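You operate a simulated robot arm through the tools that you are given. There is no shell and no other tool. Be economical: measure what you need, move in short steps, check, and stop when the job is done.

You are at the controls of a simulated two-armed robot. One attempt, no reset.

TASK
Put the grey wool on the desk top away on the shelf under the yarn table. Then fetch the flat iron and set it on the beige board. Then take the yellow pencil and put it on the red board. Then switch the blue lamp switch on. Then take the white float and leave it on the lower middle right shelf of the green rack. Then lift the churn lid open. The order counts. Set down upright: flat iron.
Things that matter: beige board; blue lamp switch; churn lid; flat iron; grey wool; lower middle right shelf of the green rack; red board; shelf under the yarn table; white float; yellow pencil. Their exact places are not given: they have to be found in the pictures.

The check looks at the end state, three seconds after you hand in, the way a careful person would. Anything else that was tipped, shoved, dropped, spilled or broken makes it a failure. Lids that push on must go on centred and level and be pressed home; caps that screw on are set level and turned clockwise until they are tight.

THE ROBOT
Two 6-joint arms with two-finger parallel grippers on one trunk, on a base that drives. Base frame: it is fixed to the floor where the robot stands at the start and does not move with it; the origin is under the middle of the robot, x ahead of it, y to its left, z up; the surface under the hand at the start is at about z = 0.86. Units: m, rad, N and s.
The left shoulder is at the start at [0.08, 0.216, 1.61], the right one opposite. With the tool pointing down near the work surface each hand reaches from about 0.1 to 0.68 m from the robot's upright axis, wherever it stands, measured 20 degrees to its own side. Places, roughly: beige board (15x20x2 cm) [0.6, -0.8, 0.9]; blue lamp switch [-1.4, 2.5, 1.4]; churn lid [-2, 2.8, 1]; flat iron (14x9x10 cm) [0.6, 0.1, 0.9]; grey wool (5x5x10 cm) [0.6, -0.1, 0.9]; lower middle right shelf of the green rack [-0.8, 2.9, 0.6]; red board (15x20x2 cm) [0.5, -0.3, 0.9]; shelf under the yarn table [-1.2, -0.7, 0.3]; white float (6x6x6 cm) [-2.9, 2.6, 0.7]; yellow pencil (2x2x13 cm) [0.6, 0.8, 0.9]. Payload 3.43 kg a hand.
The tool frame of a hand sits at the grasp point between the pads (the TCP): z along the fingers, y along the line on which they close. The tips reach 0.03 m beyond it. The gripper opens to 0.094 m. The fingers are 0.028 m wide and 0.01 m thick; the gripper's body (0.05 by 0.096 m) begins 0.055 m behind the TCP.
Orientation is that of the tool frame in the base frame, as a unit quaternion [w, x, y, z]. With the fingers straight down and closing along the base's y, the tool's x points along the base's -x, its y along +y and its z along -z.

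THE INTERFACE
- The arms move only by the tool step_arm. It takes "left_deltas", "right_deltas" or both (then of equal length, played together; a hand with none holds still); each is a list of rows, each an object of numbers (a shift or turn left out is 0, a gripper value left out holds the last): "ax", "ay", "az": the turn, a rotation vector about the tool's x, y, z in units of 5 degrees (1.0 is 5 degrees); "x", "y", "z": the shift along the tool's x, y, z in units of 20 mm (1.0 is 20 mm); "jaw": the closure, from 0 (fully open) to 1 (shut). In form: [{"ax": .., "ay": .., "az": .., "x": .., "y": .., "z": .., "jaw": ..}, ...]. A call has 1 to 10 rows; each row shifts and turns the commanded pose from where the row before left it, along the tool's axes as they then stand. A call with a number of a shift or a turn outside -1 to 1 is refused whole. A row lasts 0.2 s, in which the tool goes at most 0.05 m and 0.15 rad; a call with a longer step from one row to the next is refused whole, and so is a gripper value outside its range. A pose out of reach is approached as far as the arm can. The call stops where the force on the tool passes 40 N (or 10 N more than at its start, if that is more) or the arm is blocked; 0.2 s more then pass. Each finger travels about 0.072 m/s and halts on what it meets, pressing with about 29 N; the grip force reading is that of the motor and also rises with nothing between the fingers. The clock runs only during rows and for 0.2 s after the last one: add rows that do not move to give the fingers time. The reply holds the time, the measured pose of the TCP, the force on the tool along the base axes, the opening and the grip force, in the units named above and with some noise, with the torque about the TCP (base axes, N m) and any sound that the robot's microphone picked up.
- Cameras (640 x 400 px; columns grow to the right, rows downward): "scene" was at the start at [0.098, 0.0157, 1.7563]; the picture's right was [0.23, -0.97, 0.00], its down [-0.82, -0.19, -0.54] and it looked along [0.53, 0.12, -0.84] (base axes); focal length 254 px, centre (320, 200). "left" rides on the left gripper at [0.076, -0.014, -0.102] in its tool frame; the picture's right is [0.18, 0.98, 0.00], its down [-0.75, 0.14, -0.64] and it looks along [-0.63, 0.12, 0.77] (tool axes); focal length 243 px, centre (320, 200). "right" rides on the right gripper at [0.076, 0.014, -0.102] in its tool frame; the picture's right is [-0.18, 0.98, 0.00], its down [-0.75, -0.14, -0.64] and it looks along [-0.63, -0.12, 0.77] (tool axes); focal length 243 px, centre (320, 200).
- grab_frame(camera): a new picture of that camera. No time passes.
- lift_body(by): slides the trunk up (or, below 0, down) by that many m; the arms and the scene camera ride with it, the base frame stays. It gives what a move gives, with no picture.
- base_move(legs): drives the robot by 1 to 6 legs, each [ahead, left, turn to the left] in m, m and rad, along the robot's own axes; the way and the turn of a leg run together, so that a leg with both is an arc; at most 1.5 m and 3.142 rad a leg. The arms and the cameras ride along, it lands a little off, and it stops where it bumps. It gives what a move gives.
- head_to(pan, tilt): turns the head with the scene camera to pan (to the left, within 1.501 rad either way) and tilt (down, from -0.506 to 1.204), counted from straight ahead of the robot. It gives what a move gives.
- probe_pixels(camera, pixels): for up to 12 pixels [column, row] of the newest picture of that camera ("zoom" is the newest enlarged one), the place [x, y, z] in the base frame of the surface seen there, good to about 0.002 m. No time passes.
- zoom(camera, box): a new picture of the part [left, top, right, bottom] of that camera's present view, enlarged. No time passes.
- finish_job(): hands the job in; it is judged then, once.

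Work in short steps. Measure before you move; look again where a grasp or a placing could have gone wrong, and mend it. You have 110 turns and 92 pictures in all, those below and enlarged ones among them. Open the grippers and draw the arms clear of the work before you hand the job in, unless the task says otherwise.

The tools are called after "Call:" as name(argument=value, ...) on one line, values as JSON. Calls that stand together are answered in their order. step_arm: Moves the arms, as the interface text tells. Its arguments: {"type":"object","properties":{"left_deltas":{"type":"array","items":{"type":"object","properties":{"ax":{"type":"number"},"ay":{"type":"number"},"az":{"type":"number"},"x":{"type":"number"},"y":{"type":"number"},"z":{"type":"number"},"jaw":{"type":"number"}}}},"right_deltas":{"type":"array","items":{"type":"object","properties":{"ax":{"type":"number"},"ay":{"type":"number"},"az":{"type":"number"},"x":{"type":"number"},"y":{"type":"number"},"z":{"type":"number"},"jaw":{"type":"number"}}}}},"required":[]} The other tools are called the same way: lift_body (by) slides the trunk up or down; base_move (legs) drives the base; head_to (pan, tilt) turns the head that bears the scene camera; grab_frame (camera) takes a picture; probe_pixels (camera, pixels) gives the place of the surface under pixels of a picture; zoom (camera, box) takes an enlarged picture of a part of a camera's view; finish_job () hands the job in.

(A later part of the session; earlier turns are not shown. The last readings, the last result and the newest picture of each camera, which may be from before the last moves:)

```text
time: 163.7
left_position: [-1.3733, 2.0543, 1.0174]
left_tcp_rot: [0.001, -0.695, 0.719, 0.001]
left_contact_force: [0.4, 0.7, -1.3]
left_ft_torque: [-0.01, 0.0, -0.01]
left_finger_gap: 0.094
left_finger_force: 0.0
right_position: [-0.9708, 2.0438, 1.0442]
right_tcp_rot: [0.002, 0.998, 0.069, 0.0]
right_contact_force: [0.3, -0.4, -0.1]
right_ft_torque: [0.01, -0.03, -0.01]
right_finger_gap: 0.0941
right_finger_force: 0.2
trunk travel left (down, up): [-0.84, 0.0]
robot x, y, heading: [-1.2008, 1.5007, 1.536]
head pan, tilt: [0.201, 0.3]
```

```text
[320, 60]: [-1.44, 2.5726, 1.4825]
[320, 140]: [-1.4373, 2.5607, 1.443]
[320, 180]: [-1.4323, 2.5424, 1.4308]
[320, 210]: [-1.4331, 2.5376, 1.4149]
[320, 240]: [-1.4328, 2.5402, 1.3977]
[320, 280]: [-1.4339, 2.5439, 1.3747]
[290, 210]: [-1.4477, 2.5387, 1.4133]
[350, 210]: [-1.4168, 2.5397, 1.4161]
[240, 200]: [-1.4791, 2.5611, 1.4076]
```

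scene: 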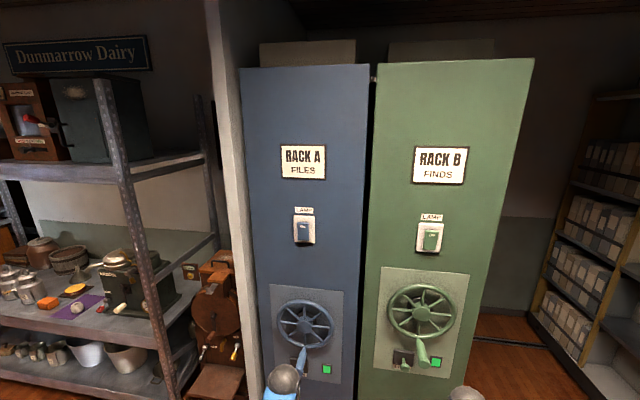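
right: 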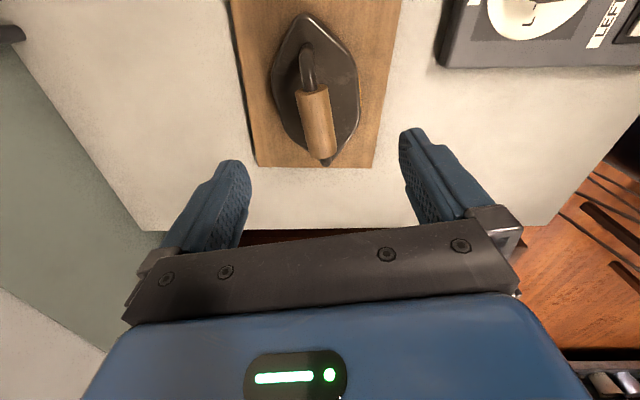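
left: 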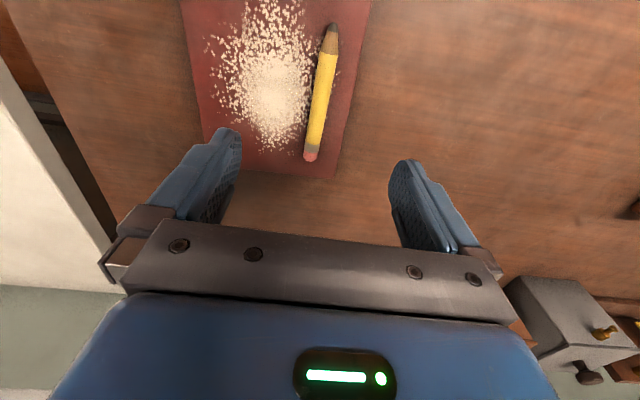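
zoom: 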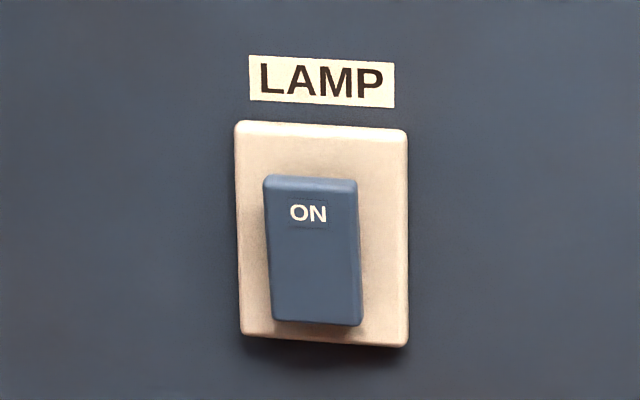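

"ON" is at the top, which protrudes: press the top at about (-1.433, 2.538, 1.418). I close the left jaw, pitch the hand to point forward, and raise it.

Call:
step_arm(left_deltas=[{"ay": -1, "jaw": 1}, {"ay": -1}, {"ay": -1}, {"ay": -1}, {"ay": -1}, {"ay": -1}, {"ay": -1}, {"ay": -1}, {"ay": -1}, {"ay": -1}])

Call:
step_arm(left_deltas=[{"ay": -1}, {"ay": -1}, {"ay": -1}, {"ay": -1}, {"ay": -1}, {"ay": -1}, {"ay": -1}, {"ay": -1}, {"x": -1}, {"x": -1}])

Call:
step_arm(left_deltas=[{"x": -1, "y": 0.3}, {"x": -1, "y": 0.3}, {"x": -1, "y": 0.3}, {"x": -1, "y": 0.3}, {"x": -1, "y": 0.3}, {"x": -1, "y": 0.3}, {"x": -1, "y": 0.3}, {"x": -1, "y": 0.3}, {"x": -1, "y": 0.3}, {"x": -1, "y": 0.3}])

Call:
step_arm(left_deltas=[{"x": -1}, {"x": -1}, {"x": -1}, {"x": -1}, {"x": -1}, {"x": -1}, {"x": -1}, {"x": -1}])

Call:
grab_frame(camera="left")

```text
time: 165.9
left_position: [-1.3726, 2.0531, 1.0175]
left_tcp_rot: [0.305, -0.629, 0.651, 0.295]
left_contact_force: [0.3, -0.6, 0.0]
left_ft_torque: [0.02, 0.0, -0.01]
left_finger_gap: 0.0
left_finger_force: 28.9
right_position: [-0.9731, 2.0442, 1.0448]
right_tcp_rot: [0.002, 0.998, 0.068, -0.001]
right_contact_force: [1.1, 0.0, -0.3]
right_ft_torque: [0.02, 0.0, -0.02]
right_finger_gap: 0.0938
right_finger_force: 0.0
trunk travel left (down, up): [-0.84, 0.0]
robot x, y, heading: [-1.1982, 1.5016, 1.538]
head pan, tilt: [0.201, 0.3]
```

```text
time: 168.1
left_position: [-1.3786, 2.0565, 1.0572]
left_tcp_rot: [0.478, -0.517, 0.523, 0.479]
left_contact_force: [0.1, 0.6, 0.3]
left_ft_torque: [-0.01, 0.0, 0.0]
left_finger_gap: 0.0
left_finger_force: 29.3
left hand out of reach, approached as far as the arm can: row 7
right_position: [-0.9719, 2.0441, 1.0435]
right_tcp_rot: [0.0, 0.998, 0.07, 0.0]
right_contact_force: [0.2, -0.2, 0.8]
right_ft_torque: [0.01, -0.01, -0.02]
right_finger_gap: 0.094
right_finger_force: 0.1
trunk travel left (down, up): [-0.84, 0.0]
robot x, y, heading: [-1.2015, 1.4996, 1.536]
head pan, tilt: [0.201, 0.3]
```

```text
time: 170.3
left_position: [-1.4368, 2.0737, 1.2541]
left_tcp_rot: [0.478, -0.518, 0.523, 0.479]
left_contact_force: [0.4, 1.2, -0.3]
left_ft_torque: [0.01, -0.01, 0.01]
left_finger_gap: 0.0
left_finger_force: 28.8
right_position: [-0.9723, 2.0441, 1.0446]
right_tcp_rot: [0.002, 0.998, 0.069, 0.0]
right_contact_force: [-1.0, -0.3, -0.1]
right_ft_torque: [0.0, -0.02, 0.0]
right_finger_gap: 0.094
right_finger_force: 0.0
trunk travel left (down, up): [-0.84, 0.0]
robot x, y, heading: [-1.197, 1.5018, 1.535]
head pan, tilt: [0.201, 0.3]
```

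```text
time: 172.1
left_position: [-1.4373, 2.0875, 1.4145]
left_tcp_rot: [0.478, -0.518, 0.523, 0.479]
left_contact_force: [0.2, -0.2, -0.3]
left_ft_torque: [-0.03, 0.0, 0.01]
left_finger_gap: 0.0
left_finger_force: 28.9
right_position: [-0.9724, 2.0437, 1.0444]
right_tcp_rot: [0.003, 0.998, 0.069, 0.001]
right_contact_force: [0.1, -0.7, -0.2]
right_ft_torque: [-0.02, -0.01, 0.01]
right_finger_gap: 0.0941
right_finger_force: 0.0
trunk travel left (down, up): [-0.84, 0.0]
robot x, y, heading: [-1.2003, 1.4987, 1.539]
head pan, tilt: [0.201, 0.3]
```

```text
41 pictures are left
```

left: 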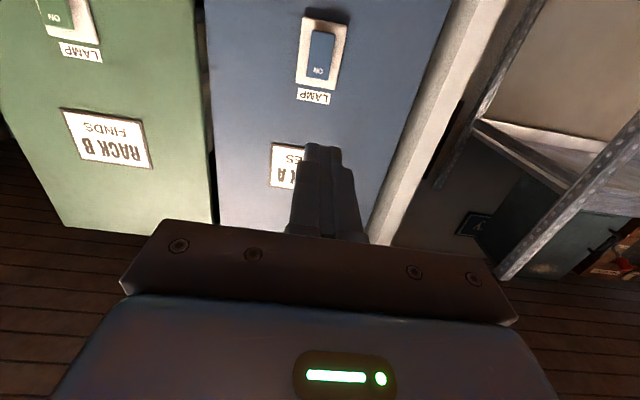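

Rocker visible at (322,50). I drive 0.2 m forward, then extend the arm to ~2 cm short of the rocker.

Call:
base_move(legs=[[0.2, 0, 0]])

Call:
step_arm(left_deltas=[{"z": 1, "x": -0.11}, {"z": 1, "x": -0.11}, {"z": 1, "x": -0.11}, {"z": 1, "x": -0.11}, {"z": 1, "x": -0.11}, {"z": 1, "x": -0.11}, {"z": 1, "x": -0.11}, {"z": 1, "x": -0.11}, {"z": 1, "x": -0.11}])

Call:
grab_frame(camera="left")

```text
time: 173.7
left_position: [-1.431, 2.2788, 1.4159]
left_tcp_rot: [0.479, -0.517, 0.522, 0.48]
left_contact_force: [-0.2, -0.8, 0.6]
left_ft_torque: [-0.03, 0.02, -0.02]
left_finger_gap: 0.0002
left_finger_force: 28.9
right_position: [-0.9661, 2.2368, 1.046]
right_tcp_rot: [-0.001, 0.997, 0.071, -0.001]
right_contact_force: [0.0, -0.2, 0.2]
right_ft_torque: [0.02, 0.02, 0.0]
right_finger_gap: 0.094
right_finger_force: 0.0
trunk travel left (down, up): [-0.84, 0.0]
robot x, y, heading: [-1.1956, 1.6947, 1.536]
head pan, tilt: [0.201, 0.3]
```

```text
time: 175.7
left_position: [-1.428, 2.4647, 1.4178]
left_tcp_rot: [0.478, -0.518, 0.523, 0.48]
left_contact_force: [0.3, 0.0, 0.0]
left_ft_torque: [-0.01, -0.01, 0.0]
left_finger_gap: 0.0002
left_finger_force: 28.4
right_position: [-0.9657, 2.2415, 1.0434]
right_tcp_rot: [0.002, 0.998, 0.07, 0.0]
right_contact_force: [0.6, -0.2, -0.4]
right_ft_torque: [-0.03, -0.02, -0.02]
right_finger_gap: 0.0937
right_finger_force: 0.2
trunk travel left (down, up): [-0.84, 0.0]
robot x, y, heading: [-1.1973, 1.6957, 1.54]
head pan, tilt: [0.201, 0.3]
```

```text
40 pictures are left
```

left: 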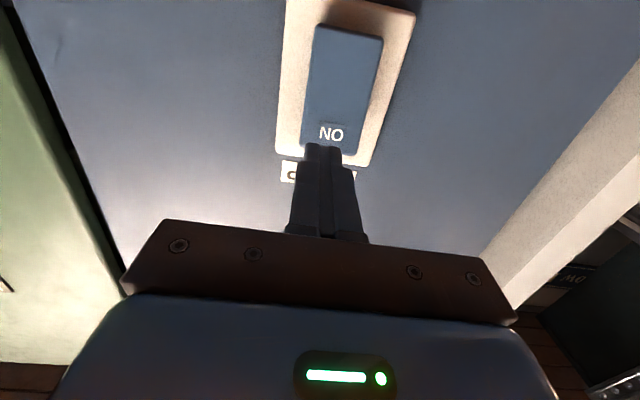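

Tips aim at the ON end. I push forward in small steps.

Call:
step_arm(left_deltas=[{"z": 1, "x": -0.1}, {"z": 0.7, "x": -0.08}, {"z": 0.3, "x": -0.03}, {"z": 0.25, "x": -0.02}, {"z": 0.25, "x": -0.02}, {"z": 0.25, "x": -0.02}, {}])

Call:
grab_frame(camera="left")

```text
time: 177.3
left_position: [-1.4299, 2.5147, 1.4227]
left_tcp_rot: [0.479, -0.517, 0.522, 0.481]
left_contact_force: [1.1, -9.5, 1.5]
left_ft_torque: [-0.11, 0.04, -0.05]
left_finger_gap: 0.0
left_finger_force: 28.7
right_position: [-0.9658, 2.239, 1.0436]
right_tcp_rot: [0.0, 0.997, 0.071, 0.001]
right_contact_force: [-1.2, 0.4, 0.1]
right_ft_torque: [0.01, 0.0, 0.0]
right_finger_gap: 0.0941
right_finger_force: 0.1
trunk travel left (down, up): [-0.84, 0.0]
robot x, y, heading: [-1.1929, 1.6955, 1.535]
head pan, tilt: [0.201, 0.3]
```

```text
39 pictures are left
```

left: 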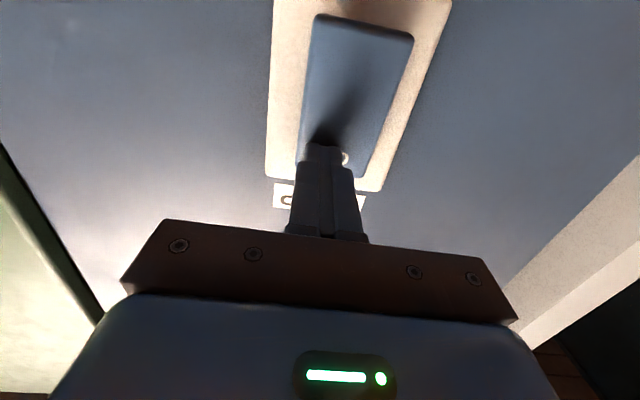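

9.5 N contact, rocker starting to move. I push on.

Call:
step_arm(left_deltas=[{"z": 0.15, "x": -0.01}, {"z": 0.15, "x": -0.01}, {"z": 0.15, "x": -0.01}, {"z": 0.15, "x": -0.01}, {"z": 0.15, "x": -0.01}, {}])

Call:
step_arm(left_deltas=[{"z": -0.8}, {"z": -1}, {"z": -1}, {"z": -1}, {"z": -1}])

Call:
zoom(camera="left", box=[240, 0, 440, 160])

Call:
grab_frame(camera="scene")

```text
time: 178.1
left_position: [-1.4294, 2.5164, 1.4223]
left_tcp_rot: [0.478, -0.518, 0.523, 0.48]
left_contact_force: [2.8, -27.1, 0.4]
left_ft_torque: [-0.38, 0.02, -0.06]
left_finger_gap: 0.0
left_finger_force: 29.2
right_position: [-0.9664, 2.2324, 1.0475]
right_tcp_rot: [-0.002, 0.997, 0.072, -0.001]
right_contact_force: [0.3, -0.6, -0.2]
right_ft_torque: [0.03, 0.03, 0.02]
right_finger_gap: 0.0938
right_finger_force: 0.1
trunk travel left (down, up): [-0.84, 0.0]
robot x, y, heading: [-1.1921, 1.6979, 1.541]
head pan, tilt: [0.201, 0.3]
stopped in row 4 (left hand): the force on the tool passed its limit at 42 N (the readings are from after the stop); the commanded pose is now the measured one
```

```text
time: 179.3
left_position: [-1.4316, 2.4319, 1.4253]
left_tcp_rot: [0.475, -0.521, 0.524, 0.478]
left_contact_force: [0.0, 0.2, -0.7]
left_ft_torque: [0.04, 0.0, 0.01]
left_finger_gap: 0.0
left_finger_force: 29.4
right_position: [-0.9661, 2.2418, 1.044]
right_tcp_rot: [0.002, 0.997, 0.071, 0.0]
right_contact_force: [-0.3, -0.4, 0.2]
right_ft_torque: [0.0, -0.02, 0.0]
right_finger_gap: 0.0939
right_finger_force: 0.1
trunk travel left (down, up): [-0.84, 0.0]
robot x, y, heading: [-1.1905, 1.6947, 1.538]
head pan, tilt: [0.201, 0.3]
```

```text
2.50 times, centred on (340, 80) of left
```

zoom: 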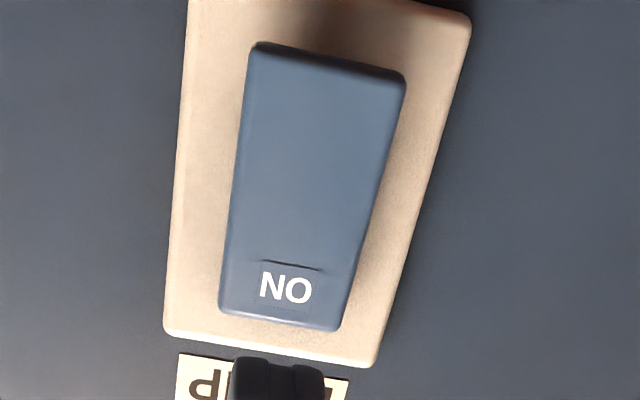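

```text
37 pictures are left
```

scene: 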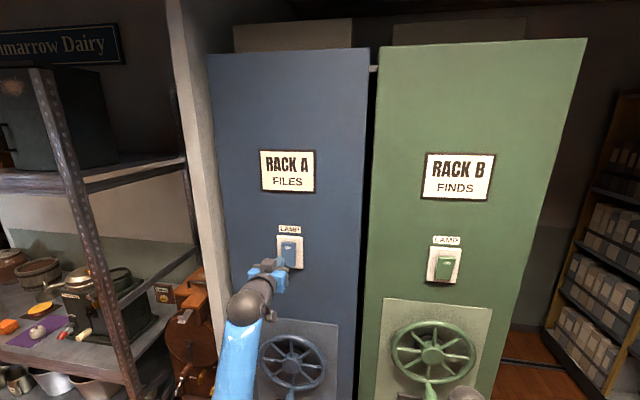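

I probe the rocker's tilt to verify that the top is now in.

Call:
probe_pixels(camera="zoom", pixels=[[285, 320], [285, 290], [295, 240], [305, 180], [315, 120], [325, 70], [210, 280], [380, 280]])

Call:
zoom(camera="scene", box=[270, 220, 320, 280])

```text
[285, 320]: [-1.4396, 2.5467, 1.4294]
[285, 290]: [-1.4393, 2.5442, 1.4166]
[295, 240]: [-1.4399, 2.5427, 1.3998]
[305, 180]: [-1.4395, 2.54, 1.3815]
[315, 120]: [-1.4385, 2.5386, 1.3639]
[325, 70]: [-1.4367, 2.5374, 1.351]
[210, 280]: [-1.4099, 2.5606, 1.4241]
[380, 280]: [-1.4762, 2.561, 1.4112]
```

```text
6.67 times, centred on (295, 250) of scene
```

zoom: 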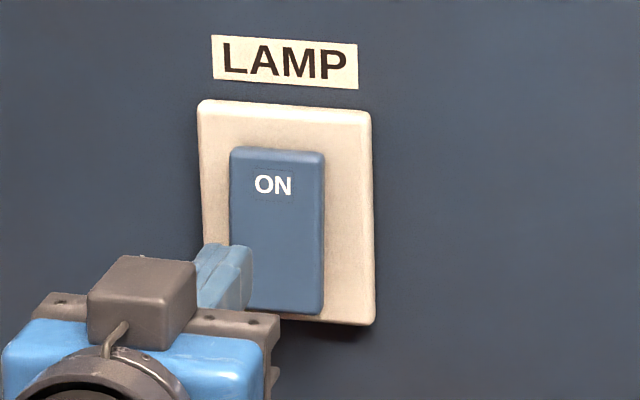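

Rocker now tilts top-in: lamp switched ON. I back off, return the left arm to a downward stowed pose, and turn the right hand straight and tilt it 50° for the float.

Call:
base_move(legs=[[-0.4, 0, 0]])

Call:
step_arm(left_deltas=[{"x": 1, "z": -0.5}, {"x": 1, "z": -0.5}, {"x": 1, "z": -0.5}, {"x": 1, "z": -0.5}, {"x": 1, "z": -0.5}, {"x": 1, "z": -0.5}, {"x": 1, "z": -0.5}, {"x": 1, "z": -0.5}, {"x": 1, "z": -0.5}, {"x": 1, "z": -0.5}], right_deltas=[{"az": 1}, {"az": 1}, {"az": 1}, {"az": 1}, {"az": 1}, {"az": 1}, {"az": 1}, {"az": 1}, {"az": 1}, {"az": 1}])

Call:
step_arm(left_deltas=[{"x": 1}, {"x": 1}, {"x": 1}, {"x": 1}, {"x": 1}, {"x": 1}, {"x": 1}, {"x": 1}, {"ay": 1}, {"ay": 1}], right_deltas=[{"az": 1}, {"az": 1}, {"az": 1}, {"az": 1}, {"az": 1}, {"az": 1}, {"az": 1}, {"az": 1}, {"az": 1}, {"az": 1}])

Call:
step_arm(left_deltas=[{"ay": 1, "jaw": 0}, {"ay": 1}, {"ay": 1}, {"ay": 1}, {"ay": 1}, {"ay": 1}, {"ay": 1}, {"ay": 1}, {"ay": 1}, {"ay": 1}], right_deltas=[{"ay": -1}, {"ay": -1}, {"ay": -1}, {"ay": -1}, {"ay": -1}, {"ay": -1}, {"ay": -1}, {"ay": -1}, {"ay": -1}, {"ay": -1}])

Call:
step_arm(left_deltas=[{"ay": 1}, {"ay": 1}, {"ay": 1}, {"ay": 1}, {"ay": 1}])

Call:
base_move(legs=[[0, 1.3, 0.03]])

Call:
head_to(pan=0.1, tilt=0.5)

Call:
grab_frame(camera="scene")

```text
time: 181.8
left_position: [-1.4483, 2.0341, 1.4238]
left_tcp_rot: [0.475, -0.521, 0.524, 0.478]
left_contact_force: [-0.4, 0.5, -0.7]
left_ft_torque: [0.02, -0.03, 0.03]
left_finger_gap: 0.0001
left_finger_force: 28.9
right_position: [-0.9804, 1.8453, 1.042]
right_tcp_rot: [0.003, 0.997, 0.073, 0.0]
right_contact_force: [0.3, 0.4, -0.2]
right_ft_torque: [-0.04, 0.01, 0.02]
right_finger_gap: 0.094
right_finger_force: 0.0
trunk travel left (down, up): [-0.84, 0.0]
robot x, y, heading: [-1.2068, 1.2963, 1.543]
head pan, tilt: [0.201, 0.3]
```

```text
time: 184.0
left_position: [-1.4483, 1.9125, 1.2354]
left_tcp_rot: [0.474, -0.521, 0.523, 0.479]
left_contact_force: [0.4, -0.1, 0.2]
left_ft_torque: [-0.03, 0.01, 0.01]
left_finger_gap: 0.0
left_finger_force: 28.7
right_position: [-0.9813, 1.842, 1.0443]
right_tcp_rot: [0.001, 0.934, -0.356, 0.001]
right_contact_force: [0.4, -0.4, 0.0]
right_ft_torque: [0.0, -0.02, -0.01]
right_finger_gap: 0.0938
right_finger_force: 0.0
trunk travel left (down, up): [-0.84, 0.0]
robot x, y, heading: [-1.2051, 1.2969, 1.539]
head pan, tilt: [0.201, 0.3]
```

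```text
time: 186.2
left_position: [-1.4492, 1.899, 1.0758]
left_tcp_rot: [0.426, -0.562, 0.562, 0.431]
left_contact_force: [0.1, 0.7, 0.2]
left_ft_torque: [0.03, 0.03, -0.01]
left_finger_gap: 0.0003
left_finger_force: 28.5
right_position: [-0.9815, 1.8438, 1.0434]
right_tcp_rot: [-0.002, -0.697, 0.717, -0.002]
right_contact_force: [-0.2, 0.8, -0.1]
right_ft_torque: [0.03, -0.02, 0.02]
right_finger_gap: 0.0941
right_finger_force: 0.1
trunk travel left (down, up): [-0.84, 0.0]
robot x, y, heading: [-1.2071, 1.2993, 1.542]
head pan, tilt: [0.201, 0.3]
```

```text
time: 188.4
left_position: [-1.4486, 1.8987, 1.0763]
left_tcp_rot: [-0.149, 0.692, -0.69, -0.153]
left_contact_force: [0.0, -0.2, 0.0]
left_ft_torque: [-0.01, 0.01, -0.04]
left_finger_gap: 0.094
left_finger_force: 0.2
right_position: [-0.9814, 1.8422, 1.0434]
right_tcp_rot: [0.302, -0.632, 0.65, 0.295]
right_contact_force: [-1.2, -0.6, 0.7]
right_ft_torque: [0.04, 0.01, -0.02]
right_finger_gap: 0.0939
right_finger_force: 0.1
trunk travel left (down, up): [-0.84, 0.0]
robot x, y, heading: [-1.2046, 1.2946, 1.544]
head pan, tilt: [0.201, 0.3]
```

```text
time: 189.6
left_position: [-1.4494, 1.8993, 1.0762]
left_tcp_rot: [0.004, 0.707, -0.707, 0.001]
left_contact_force: [-0.7, -0.2, 0.6]
left_ft_torque: [-0.05, 0.0, 0.0]
left_finger_gap: 0.0936
left_finger_force: 0.0
right_position: [-0.9817, 1.8425, 1.0434]
right_tcp_rot: [0.302, -0.633, 0.65, 0.294]
right_contact_force: [0.1, 0.2, 0.5]
right_ft_torque: [0.01, 0.0, 0.01]
right_finger_gap: 0.0939
right_finger_force: 0.1
trunk travel left (down, up): [-0.84, 0.0]
robot x, y, heading: [-1.2071, 1.2961, 1.546]
head pan, tilt: [0.201, 0.3]
```

```text
time: 196.0
left_position: [-2.7346, 1.9075, 1.0755]
left_tcp_rot: [0.003, 0.718, -0.696, -0.001]
left_contact_force: [0.4, 0.1, 0.3]
left_ft_torque: [0.01, 0.02, 0.01]
left_finger_gap: 0.0941
left_finger_force: 0.1
right_position: [-2.2649, 1.8662, 1.0432]
right_tcp_rot: [0.298, -0.641, 0.642, 0.297]
right_contact_force: [0.2, -0.4, -0.1]
right_ft_torque: [0.01, 0.04, 0.0]
right_finger_gap: 0.0939
right_finger_force: 0.1
trunk travel left (down, up): [-0.84, 0.0]
robot x, y, heading: [-2.4738, 1.3132, 1.575]
head pan, tilt: [0.201, 0.3]
```

```text
time: 196.7
left_position: [-2.7335, 1.9078, 1.0756]
left_tcp_rot: [0.003, 0.718, -0.696, -0.002]
left_contact_force: [0.6, 0.7, 0.4]
left_ft_torque: [-0.01, 0.01, 0.0]
left_finger_gap: 0.094
left_finger_force: 0.2
right_position: [-2.267, 1.8642, 1.0443]
right_tcp_rot: [-0.297, 0.642, -0.641, -0.298]
right_contact_force: [-0.2, -0.7, 0.2]
right_ft_torque: [-0.02, 0.0, 0.03]
right_finger_gap: 0.094
right_finger_force: 0.0
trunk travel left (down, up): [-0.84, 0.0]
robot x, y, heading: [-2.4741, 1.3128, 1.571]
head pan, tilt: [0.099, 0.499]
```

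```text
35 pictures are left
```

scene: 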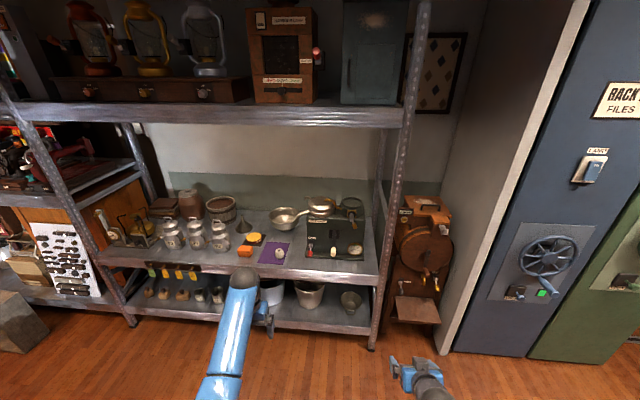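

The dairy shelf has a white round item on a purple mat near (277,250). I zoom and probe it, the shelf edges and the churn.

Call:
zoom(camera="scene", box=[210, 190, 370, 290])

Call:
zoom(camera="scene", box=[380, 185, 460, 335])

Call:
probe_pixels(camera="scene", pixels=[[278, 246], [278, 257], [268, 262], [260, 278], [250, 118], [247, 252], [335, 255], [420, 205], [408, 200], [418, 230], [270, 235], [290, 252]])

```text
4.00 times, centred on (290, 240) of scene
```

zoom: 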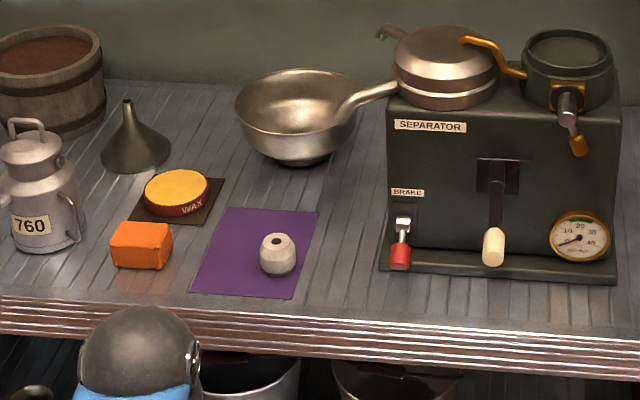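

```text
2.67 times, centred on (420, 260) of scene
```

zoom: 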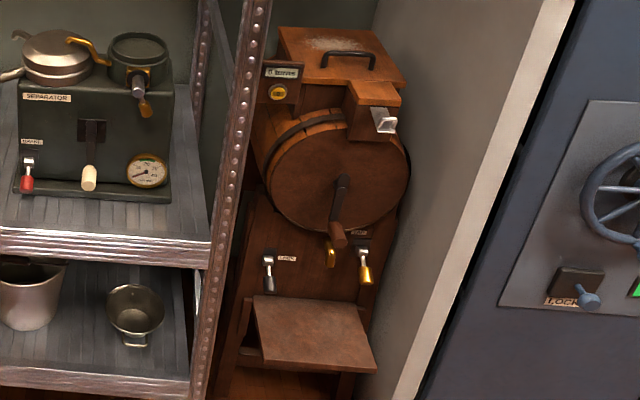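

```text
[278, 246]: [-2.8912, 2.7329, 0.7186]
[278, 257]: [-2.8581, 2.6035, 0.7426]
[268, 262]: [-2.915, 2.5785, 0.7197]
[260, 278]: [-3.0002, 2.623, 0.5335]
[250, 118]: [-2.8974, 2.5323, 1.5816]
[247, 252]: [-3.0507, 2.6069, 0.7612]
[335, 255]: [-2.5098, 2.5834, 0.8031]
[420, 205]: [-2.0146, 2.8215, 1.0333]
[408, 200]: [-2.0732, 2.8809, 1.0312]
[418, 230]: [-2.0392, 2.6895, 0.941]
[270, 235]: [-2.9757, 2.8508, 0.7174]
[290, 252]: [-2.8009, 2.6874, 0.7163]
```

Float centre ≈(-2.857,2.62), on a mat at z 0.717; upper shelf is at 1.58 so there's ample room. I retract the left hand, then position the base so the right hand stands over the shelf front.

Call:
step_arm(left_deltas=[{"x": 1}, {"x": 1}, {"x": 1}, {"x": 1}, {"x": 1}, {"x": 1}, {"x": 1}, {"x": 1}])

Call:
base_move(legs=[[0, 0.59, 0], [0.62, 0, 0]])

Call:
lift_body(by=-0.1)

Call:
grab_frame(camera="right")

```text
time: 198.5
left_position: [-2.7319, 1.7558, 1.0475]
left_tcp_rot: [0.002, 0.718, -0.696, -0.003]
left_contact_force: [-0.1, 0.0, -0.7]
left_ft_torque: [0.03, -0.01, 0.0]
left_finger_gap: 0.0939
left_finger_force: 0.0
left hand out of reach, approached as far as the arm can: row 4, 5, 6, 7, 8
right_position: [-2.2651, 1.8649, 1.0444]
right_tcp_rot: [-0.297, 0.642, -0.641, -0.298]
right_contact_force: [-0.2, -0.2, 0.2]
right_ft_torque: [0.02, 0.01, -0.02]
right_finger_gap: 0.0938
right_finger_force: 0.1
trunk travel left (down, up): [-0.84, 0.0]
robot x, y, heading: [-2.4754, 1.3109, 1.57]
head pan, tilt: [0.099, 0.499]
```

```text
time: 205.0
left_position: [-3.2965, 2.4047, 1.0467]
left_tcp_rot: [0.002, 0.708, -0.706, -0.003]
left_contact_force: [0.2, -0.2, 0.0]
left_ft_torque: [-0.01, 0.02, -0.01]
left_finger_gap: 0.0941
left_finger_force: 0.1
right_position: [-2.8289, 2.4996, 1.0443]
right_tcp_rot: [0.303, -0.632, 0.649, 0.294]
right_contact_force: [0.7, 0.1, 0.3]
right_ft_torque: [0.01, 0.01, 0.0]
right_finger_gap: 0.094
right_finger_force: 0.1
trunk travel left (down, up): [-0.84, 0.0]
robot x, y, heading: [-3.054, 1.9556, 1.545]
head pan, tilt: [0.099, 0.499]
```

```text
time: 206.4
left_position: [-3.2977, 2.4046, 0.947]
left_tcp_rot: [0.002, 0.708, -0.706, -0.002]
left_contact_force: [0.1, -0.3, 0.2]
left_ft_torque: [0.0, -0.01, -0.01]
left_finger_gap: 0.0936
left_finger_force: 0.1
right_position: [-2.8288, 2.5012, 0.944]
right_tcp_rot: [0.301, -0.633, 0.65, 0.294]
right_contact_force: [-0.1, -0.3, 0.2]
right_ft_torque: [0.02, 0.01, 0.03]
right_finger_gap: 0.0939
right_finger_force: 0.1
trunk travel left (down, up): [-0.74, 0.1]
robot x, y, heading: [-3.0521, 1.9565, 1.544]
head pan, tilt: [0.099, 0.499]
```

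```text
32 pictures are left
```

right: 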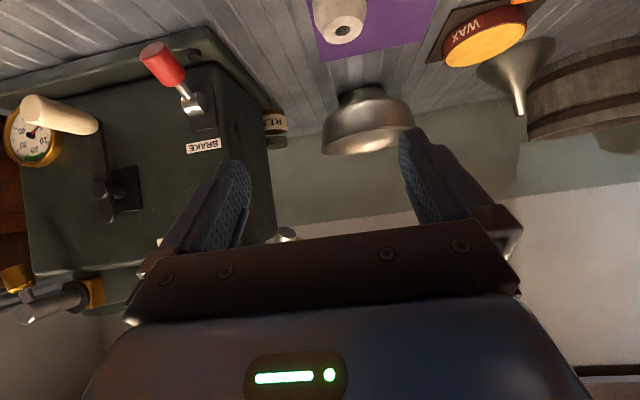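

Call:
probe_pixels(camera="right", pixels=[[343, 30], [322, 15], [365, 15], [340, 45], [340, 5], [330, 35], [360, 33], [400, 30]])

```text
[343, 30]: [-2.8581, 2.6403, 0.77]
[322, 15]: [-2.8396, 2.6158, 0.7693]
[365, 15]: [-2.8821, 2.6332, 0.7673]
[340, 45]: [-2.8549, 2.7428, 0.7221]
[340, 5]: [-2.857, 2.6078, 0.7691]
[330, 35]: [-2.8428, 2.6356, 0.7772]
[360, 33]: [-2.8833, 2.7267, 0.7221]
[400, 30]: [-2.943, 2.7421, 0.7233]
```

Float centre (-2.859,2.628), top 0.777. I move to pre-grasp 9 cm back along the tool axis.

Call:
step_arm(right_deltas=[{"y": 0.247, "x": 0.444, "z": 0.904}, {"y": 0.247, "x": 0.444, "z": 0.904}, {"y": 0.247, "x": 0.444, "z": 0.904}, {"y": 0.247, "x": 0.444, "z": 0.904}, {"y": 0.247, "x": 0.444, "z": 0.904}, {"y": 0.247, "x": 0.444, "z": 0.904}, {"y": 0.247, "x": 0.444, "z": 0.904}])

Call:
grab_frame(camera="right")

```text
time: 208.0
left_position: [-3.2969, 2.4063, 0.9459]
left_tcp_rot: [0.003, 0.708, -0.706, -0.003]
left_contact_force: [0.9, 0.2, -0.1]
left_ft_torque: [0.0, 0.03, 0.03]
left_finger_gap: 0.0937
left_finger_force: 0.0
right_position: [-2.8593, 2.56, 0.814]
right_tcp_rot: [0.302, -0.633, 0.649, 0.294]
right_contact_force: [0.2, -0.6, 0.2]
right_ft_torque: [0.02, -0.01, -0.01]
right_finger_gap: 0.094
right_finger_force: 0.2
trunk travel left (down, up): [-0.74, 0.1]
robot x, y, heading: [-3.0505, 1.957, 1.54]
head pan, tilt: [0.099, 0.499]
```

```text
31 pictures are left
```

right: 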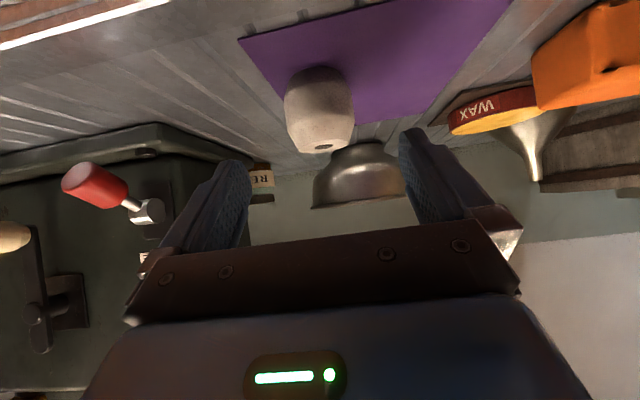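

Centred between the fingers. Advance 8.8 cm and close.

Call:
step_arm(right_deltas=[{"z": 1}, {"z": 1}, {"z": 1}, {"z": 1}, {"z": 0.4}, {"jaw": 1}, {"jaw": 1}, {"jaw": 1}, {"jaw": 1}])

Call:
grab_frame(camera="right")

```text
time: 210.0
left_position: [-3.296, 2.4043, 0.9468]
left_tcp_rot: [0.003, 0.708, -0.706, -0.002]
left_contact_force: [-0.1, 0.4, 0.2]
left_ft_torque: [0.02, 0.01, -0.02]
left_finger_gap: 0.0937
left_finger_force: 0.1
right_position: [-2.859, 2.6264, 0.7576]
right_tcp_rot: [0.302, -0.633, 0.65, 0.294]
right_contact_force: [0.5, -0.2, -0.6]
right_ft_torque: [-0.03, 0.02, 0.0]
right_finger_gap: 0.055
right_finger_force: 29.1
trunk travel left (down, up): [-0.74, 0.1]
robot x, y, heading: [-3.0539, 1.9544, 1.546]
head pan, tilt: [0.099, 0.499]
```

```text
30 pictures are left
```

right: 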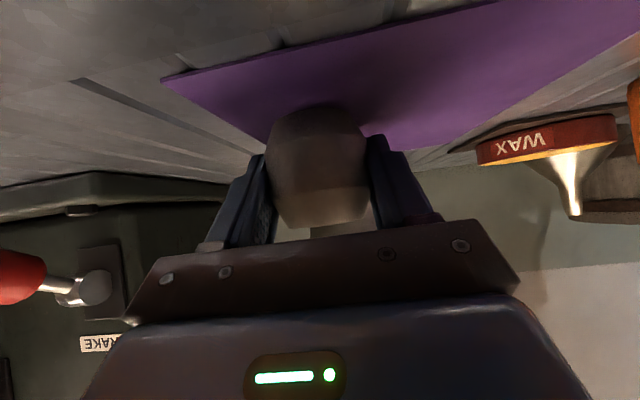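

Gripped. I lift, back out, and drive right to the open aisle beside the green rack for a look.

Call:
step_arm(right_deltas=[{"x": -0.766, "z": -0.643}, {"x": -0.766, "z": -0.643}, {"x": -0.766, "z": -0.643}, {"x": -0.766, "z": -0.643}, {"x": -0.766, "z": -0.643}])

Call:
base_move(legs=[[-0.65, 0, 0], [0, -1.5, 0.02], [0, -1.4, 0]])

Call:
head_to(pan=0.35, tilt=0.45)

Call:
grab_frame(camera="scene")

```text
time: 211.2
left_position: [-3.297, 2.4062, 0.9458]
left_tcp_rot: [0.003, 0.708, -0.706, -0.002]
left_contact_force: [0.1, -0.3, -0.2]
left_ft_torque: [-0.01, 0.03, 0.02]
left_finger_gap: 0.0942
left_finger_force: 0.1
right_position: [-2.8596, 2.6246, 0.8564]
right_tcp_rot: [0.302, -0.633, 0.649, 0.294]
right_contact_force: [0.2, -0.4, 0.9]
right_ft_torque: [0.0, 0.0, 0.01]
right_finger_gap: 0.0548
right_finger_force: 28.8
trunk travel left (down, up): [-0.74, 0.1]
robot x, y, heading: [-3.0531, 1.9514, 1.545]
head pan, tilt: [0.099, 0.499]
```

```text
time: 228.1
left_position: [-0.466, 1.7629, 0.9463]
left_tcp_rot: [0.002, 0.72, -0.694, -0.002]
left_contact_force: [0.2, -0.5, 0.6]
left_ft_torque: [-0.02, 0.01, -0.01]
left_finger_gap: 0.0941
left_finger_force: 0.1
right_position: [-0.0356, 1.9987, 0.8561]
right_tcp_rot: [-0.297, 0.644, -0.639, -0.298]
right_contact_force: [-0.3, 0.4, -0.2]
right_ft_torque: [0.01, 0.02, 0.01]
right_finger_gap: 0.0546
right_finger_force: 28.7
trunk travel left (down, up): [-0.74, 0.1]
robot x, y, heading: [-0.2028, 1.3195, 1.579]
head pan, tilt: [0.099, 0.499]
```

```text
time: 228.9
left_position: [-0.4655, 1.7633, 0.9458]
left_tcp_rot: [0.003, 0.72, -0.694, -0.002]
left_contact_force: [0.1, -0.5, -0.7]
left_ft_torque: [-0.02, 0.0, 0.0]
left_finger_gap: 0.0939
left_finger_force: 0.1
right_position: [-0.0354, 1.9988, 0.8558]
right_tcp_rot: [-0.297, 0.643, -0.639, -0.299]
right_contact_force: [0.4, -0.7, -0.7]
right_ft_torque: [-0.02, 0.03, 0.0]
right_finger_gap: 0.0545
right_finger_force: 28.9
trunk travel left (down, up): [-0.74, 0.1]
robot x, y, heading: [-0.2046, 1.3216, 1.577]
head pan, tilt: [0.351, 0.45]
```

```text
29 pictures are left
```

scene: 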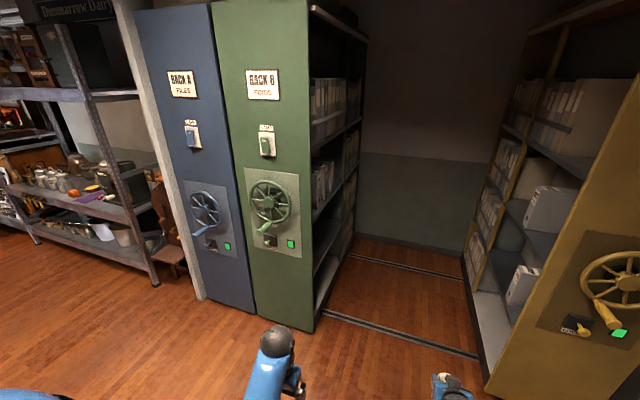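

Zoom on the green rack's shelf side and probe shelf levels.

Call:
zoom(camera="scene", box=[290, 60, 390, 330])

Call:
probe_pixels(camera="scene", pixels=[[322, 260], [340, 240], [322, 213], [340, 195], [325, 235], [322, 300], [345, 260], [350, 215], [360, 200], [318, 290], [480, 360], [318, 160]])

```text
1.48 times, centred on (340, 195) of scene
```

zoom: 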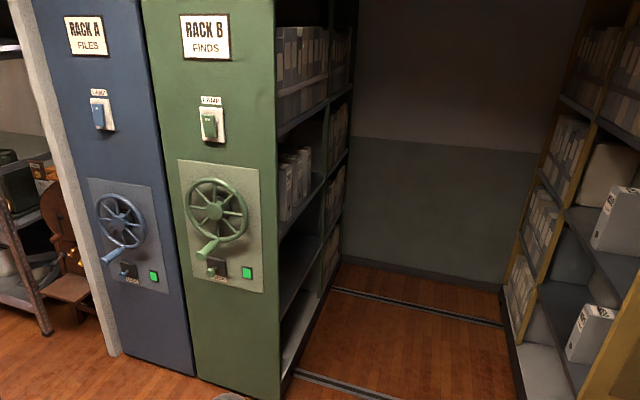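

```text
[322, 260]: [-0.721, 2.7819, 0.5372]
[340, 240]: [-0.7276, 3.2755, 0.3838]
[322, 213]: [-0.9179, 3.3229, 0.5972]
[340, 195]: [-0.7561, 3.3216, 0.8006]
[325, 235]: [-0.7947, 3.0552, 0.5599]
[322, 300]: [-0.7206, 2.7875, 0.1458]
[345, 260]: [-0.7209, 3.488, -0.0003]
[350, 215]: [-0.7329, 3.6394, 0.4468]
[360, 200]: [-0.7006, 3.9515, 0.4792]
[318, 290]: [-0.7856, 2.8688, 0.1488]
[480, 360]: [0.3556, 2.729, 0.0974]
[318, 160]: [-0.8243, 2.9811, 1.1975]
```

The lower-middle shelf (z≈0.56) in the near bay is empty. I pull the right hand back 9 cm, enter the aisle facing +y, then turn left to face the green rack, keeping the hand outside its face (x=-0.72).

Call:
step_arm(right_deltas=[{"x": 0.643, "z": -0.766}, {"x": 0.643, "z": -0.766}, {"x": 0.643, "z": -0.766}, {"x": 0.643, "z": -0.766}, {"x": 0.643, "z": -0.766}])

Call:
base_move(legs=[[0, -0.15, 0], [1.38, 0, 0]])

Call:
head_to(pan=0.9, tilt=0.7)

Call:
grab_frame(camera="scene")

```text
time: 230.1
left_position: [-0.4649, 1.7615, 0.9472]
left_tcp_rot: [0.002, 0.72, -0.694, -0.003]
left_contact_force: [-0.4, -1.5, 0.0]
left_ft_torque: [0.04, 0.01, 0.01]
left_finger_gap: 0.0938
left_finger_force: 0.1
right_position: [-0.0344, 1.898, 0.8564]
right_tcp_rot: [-0.298, 0.643, -0.639, -0.299]
right_contact_force: [-0.1, 0.0, -1.3]
right_ft_torque: [0.02, -0.01, -0.01]
right_finger_gap: 0.0544
right_finger_force: 29.0
trunk travel left (down, up): [-0.74, 0.1]
robot x, y, heading: [-0.2052, 1.3183, 1.575]
head pan, tilt: [0.351, 0.45]
```

```text
time: 238.0
left_position: [-0.2912, 3.17, 0.9471]
left_tcp_rot: [0.003, 0.708, -0.706, -0.003]
left_contact_force: [0.9, 0.3, -0.4]
left_ft_torque: [-0.02, 0.0, 0.01]
left_finger_gap: 0.0939
left_finger_force: 0.1
right_position: [0.1428, 3.2905, 0.8577]
right_tcp_rot: [0.302, -0.633, 0.649, 0.294]
right_contact_force: [-0.3, -0.4, -0.8]
right_ft_torque: [0.02, 0.0, 0.01]
right_finger_gap: 0.0542
right_finger_force: 29.0
trunk travel left (down, up): [-0.74, 0.1]
robot x, y, heading: [-0.0454, 2.7188, 1.549]
head pan, tilt: [0.351, 0.45]
```

```text
time: 239.0
left_position: [-0.2918, 3.1689, 0.9457]
left_tcp_rot: [0.002, 0.709, -0.706, -0.003]
left_contact_force: [-0.1, 0.4, 0.0]
left_ft_torque: [0.0, -0.02, 0.03]
left_finger_gap: 0.0942
left_finger_force: 0.0
right_position: [0.1435, 3.2908, 0.856]
right_tcp_rot: [0.302, -0.633, 0.649, 0.294]
right_contact_force: [-0.1, 0.2, -1.2]
right_ft_torque: [0.02, -0.01, 0.03]
right_finger_gap: 0.0542
right_finger_force: 28.8
trunk travel left (down, up): [-0.74, 0.1]
robot x, y, heading: [-0.0448, 2.7204, 1.549]
head pan, tilt: [0.901, 0.7]
```

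```text
27 pictures are left
```

scene: 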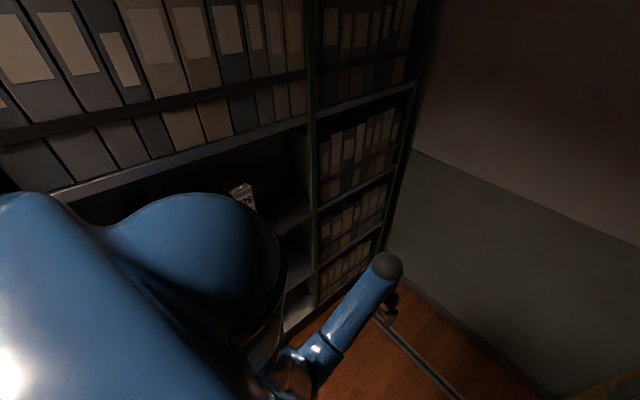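

Near bay's lower levels are free, far bay is full. I turn left to face the rack and lower the trunk.

Call:
base_move(legs=[[0, 0, 1.59]])

Call:
lift_body(by=-0.22)

Call:
head_to(pan=-0.1, tilt=0.7)

Call:
grab_frame(camera="scene")

Call:
grab_frame(camera="right")

```text
time: 243.2
left_position: [-0.4982, 2.4803, 0.9468]
left_tcp_rot: [0.004, 1.0, -0.003, 0.0]
left_contact_force: [-1.1, -0.1, 0.0]
left_ft_torque: [0.0, 0.01, 0.01]
left_finger_gap: 0.0938
left_finger_force: 0.1
right_position: [-0.6139, 2.9165, 0.8572]
right_tcp_rot: [-0.008, 0.907, -0.017, -0.422]
right_contact_force: [-0.5, 0.1, -0.5]
right_ft_torque: [0.03, 0.01, -0.01]
right_finger_gap: 0.054
right_finger_force: 29.0
trunk travel left (down, up): [-0.74, 0.1]
robot x, y, heading: [-0.0466, 2.715, 3.105]
head pan, tilt: [0.901, 0.7]
```

```text
time: 245.5
left_position: [-0.4976, 2.4795, 0.7272]
left_tcp_rot: [0.003, 1.0, -0.003, 0.0]
left_contact_force: [0.1, 0.5, 0.6]
left_ft_torque: [-0.01, -0.02, 0.0]
left_finger_gap: 0.0941
left_finger_force: 0.1
right_position: [-0.6147, 2.9164, 0.636]
right_tcp_rot: [-0.007, 0.907, -0.015, -0.421]
right_contact_force: [-0.1, 0.6, -0.3]
right_ft_torque: [0.01, 0.0, 0.02]
right_finger_gap: 0.0543
right_finger_force: 29.0
trunk travel left (down, up): [-0.52, 0.32]
robot x, y, heading: [-0.0466, 2.7176, 3.103]
head pan, tilt: [0.901, 0.7]
```

```text
time: 246.8
left_position: [-0.4972, 2.4792, 0.7274]
left_tcp_rot: [0.003, 1.0, -0.003, 0.0]
left_contact_force: [-0.4, 0.1, 0.3]
left_ft_torque: [0.0, -0.03, -0.01]
left_finger_gap: 0.0942
left_finger_force: 0.1
right_position: [-0.6139, 2.917, 0.6352]
right_tcp_rot: [-0.008, 0.907, -0.017, -0.421]
right_contact_force: [-0.6, 0.8, -0.3]
right_ft_torque: [0.04, 0.0, 0.02]
right_finger_gap: 0.0542
right_finger_force: 29.0
trunk travel left (down, up): [-0.52, 0.32]
robot x, y, heading: [-0.0469, 2.7201, 3.104]
head pan, tilt: [-0.099, 0.7]
```

```text
26 pictures are left
```

scene: 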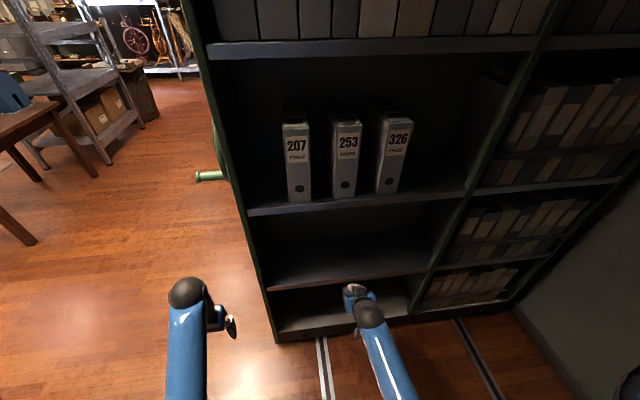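

```text
25 pictures are left
```

right: 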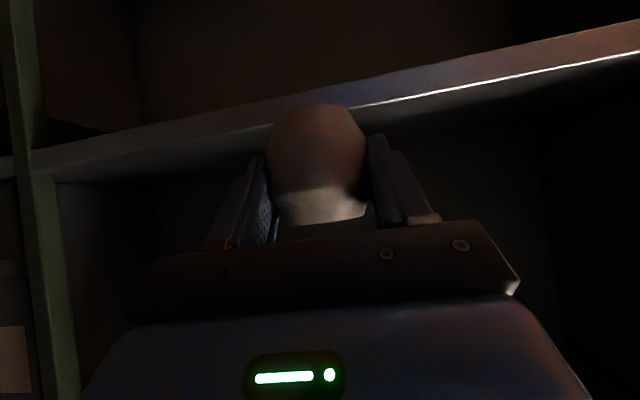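

I probe the target shelf surface and its front edge.

Call:
probe_pixels(camera="scene", pixels=[[330, 283], [330, 276], [340, 260], [400, 265], [290, 285], [340, 209], [430, 270]])

```text
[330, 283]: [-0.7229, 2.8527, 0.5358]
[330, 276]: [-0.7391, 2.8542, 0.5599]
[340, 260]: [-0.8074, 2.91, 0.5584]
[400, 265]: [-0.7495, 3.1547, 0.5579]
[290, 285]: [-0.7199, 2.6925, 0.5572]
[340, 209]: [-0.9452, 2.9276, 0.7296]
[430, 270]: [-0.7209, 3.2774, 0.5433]
```

Drive 9 cm and extend the arm 10 cm (so the left hand stays clear of the rack end).

Call:
base_move(legs=[[0.09, 0, 0]])

Call:
step_arm(right_deltas=[{"x": -0.643, "z": 0.766}, {"x": -0.643, "z": 0.766}, {"x": -0.643, "z": 0.766}, {"x": -0.643, "z": 0.766}, {"x": -0.643, "z": 0.766}])

Call:
grab_frame(camera="right")

```text
time: 247.9
left_position: [-0.5858, 2.4831, 0.7254]
left_tcp_rot: [0.003, 1.0, -0.002, 0.0]
left_contact_force: [0.7, -0.1, -0.7]
left_ft_torque: [-0.01, 0.0, 0.0]
left_finger_gap: 0.094
left_finger_force: 0.1
right_position: [-0.7004, 2.9181, 0.636]
right_tcp_rot: [-0.007, 0.907, -0.015, -0.421]
right_contact_force: [-0.2, 0.0, -0.5]
right_ft_torque: [0.04, 0.02, 0.04]
right_finger_gap: 0.054
right_finger_force: 28.9
trunk travel left (down, up): [-0.52, 0.32]
robot x, y, heading: [-0.1302, 2.7206, 3.106]
head pan, tilt: [-0.099, 0.7]
```

```text
time: 249.1
left_position: [-0.5854, 2.481, 0.727]
left_tcp_rot: [0.004, 1.0, -0.002, 0.0]
left_contact_force: [1.0, -1.0, 0.1]
left_ft_torque: [-0.02, 0.0, -0.04]
left_finger_gap: 0.0942
left_finger_force: 0.1
right_position: [-0.8027, 2.9208, 0.635]
right_tcp_rot: [-0.008, 0.907, -0.015, -0.421]
right_contact_force: [-0.9, -0.6, -0.9]
right_ft_torque: [0.0, 0.01, 0.0]
right_finger_gap: 0.0542
right_finger_force: 29.5
trunk travel left (down, up): [-0.52, 0.32]
robot x, y, heading: [-0.1366, 2.7232, 3.112]
head pan, tilt: [-0.099, 0.7]
```

```text
24 pictures are left
```

right: 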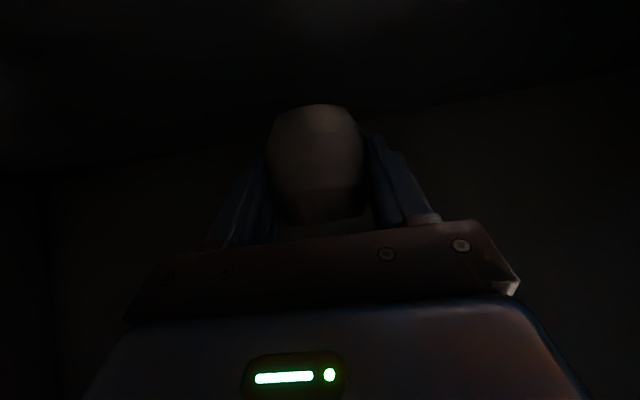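

Lower 34 mm, reading force.

Call:
step_arm(right_deltas=[{"x": 0.383, "z": 0.321}, {"x": 0.383, "z": 0.321}, {"x": 0.306, "z": 0.257}, {"x": 0.153, "z": 0.128}, {"x": 0.077, "z": 0.064}, {}])

Call:
step_arm(right_deltas=[{"x": 0.05, "z": 0.042}, {"x": 0.05, "z": 0.042}, {"x": 0.05, "z": 0.042}, {}])

```text
time: 250.5
left_position: [-0.5848, 2.4822, 0.726]
left_tcp_rot: [0.003, 1.0, -0.002, 0.001]
left_contact_force: [-1.5, 0.0, 0.4]
left_ft_torque: [0.0, -0.01, -0.01]
left_finger_gap: 0.0942
left_finger_force: 0.0
right_position: [-0.8012, 2.9221, 0.6013]
right_tcp_rot: [-0.008, 0.907, -0.016, -0.421]
right_contact_force: [0.1, 0.3, 0.1]
right_ft_torque: [-0.02, 0.0, -0.03]
right_finger_gap: 0.0542
right_finger_force: 29.0
trunk travel left (down, up): [-0.52, 0.32]
robot x, y, heading: [-0.1341, 2.7209, 3.11]
head pan, tilt: [-0.099, 0.7]
```

```text
time: 251.5
left_position: [-0.5857, 2.4815, 0.7258]
left_tcp_rot: [0.003, 1.0, -0.002, 0.0]
left_contact_force: [-0.7, -0.5, 0.5]
left_ft_torque: [0.03, 0.02, 0.0]
left_finger_gap: 0.0938
left_finger_force: 0.1
right_position: [-0.8028, 2.9208, 0.5994]
right_tcp_rot: [-0.007, 0.906, -0.016, -0.422]
right_contact_force: [-0.2, -0.3, 1.1]
right_ft_torque: [-0.04, 0.06, 0.02]
right_finger_gap: 0.0545
right_finger_force: 28.9
trunk travel left (down, up): [-0.52, 0.32]
robot x, y, heading: [-0.1311, 2.7226, 3.107]
head pan, tilt: [-0.099, 0.7]
```

Call:
step_arm(right_deltas=[{"x": 0.05, "z": 0.042}, {"x": 0.05, "z": 0.042}, {}])

```text
time: 252.3
left_position: [-0.5836, 2.4811, 0.7273]
left_tcp_rot: [0.004, 1.0, -0.002, -0.001]
left_contact_force: [0.8, 0.4, 0.0]
left_ft_torque: [0.0, -0.03, 0.02]
left_finger_gap: 0.0941
left_finger_force: 0.0
right_position: [-0.8018, 2.922, 0.5997]
right_tcp_rot: [-0.008, 0.905, -0.015, -0.424]
right_contact_force: [1.4, 0.2, 12.9]
right_ft_torque: [-0.1, -0.03, 0.0]
right_finger_gap: 0.0544
right_finger_force: 28.7
trunk travel left (down, up): [-0.52, 0.32]
robot x, y, heading: [-0.131, 2.724, 3.106]
head pan, tilt: [-0.099, 0.7]
```

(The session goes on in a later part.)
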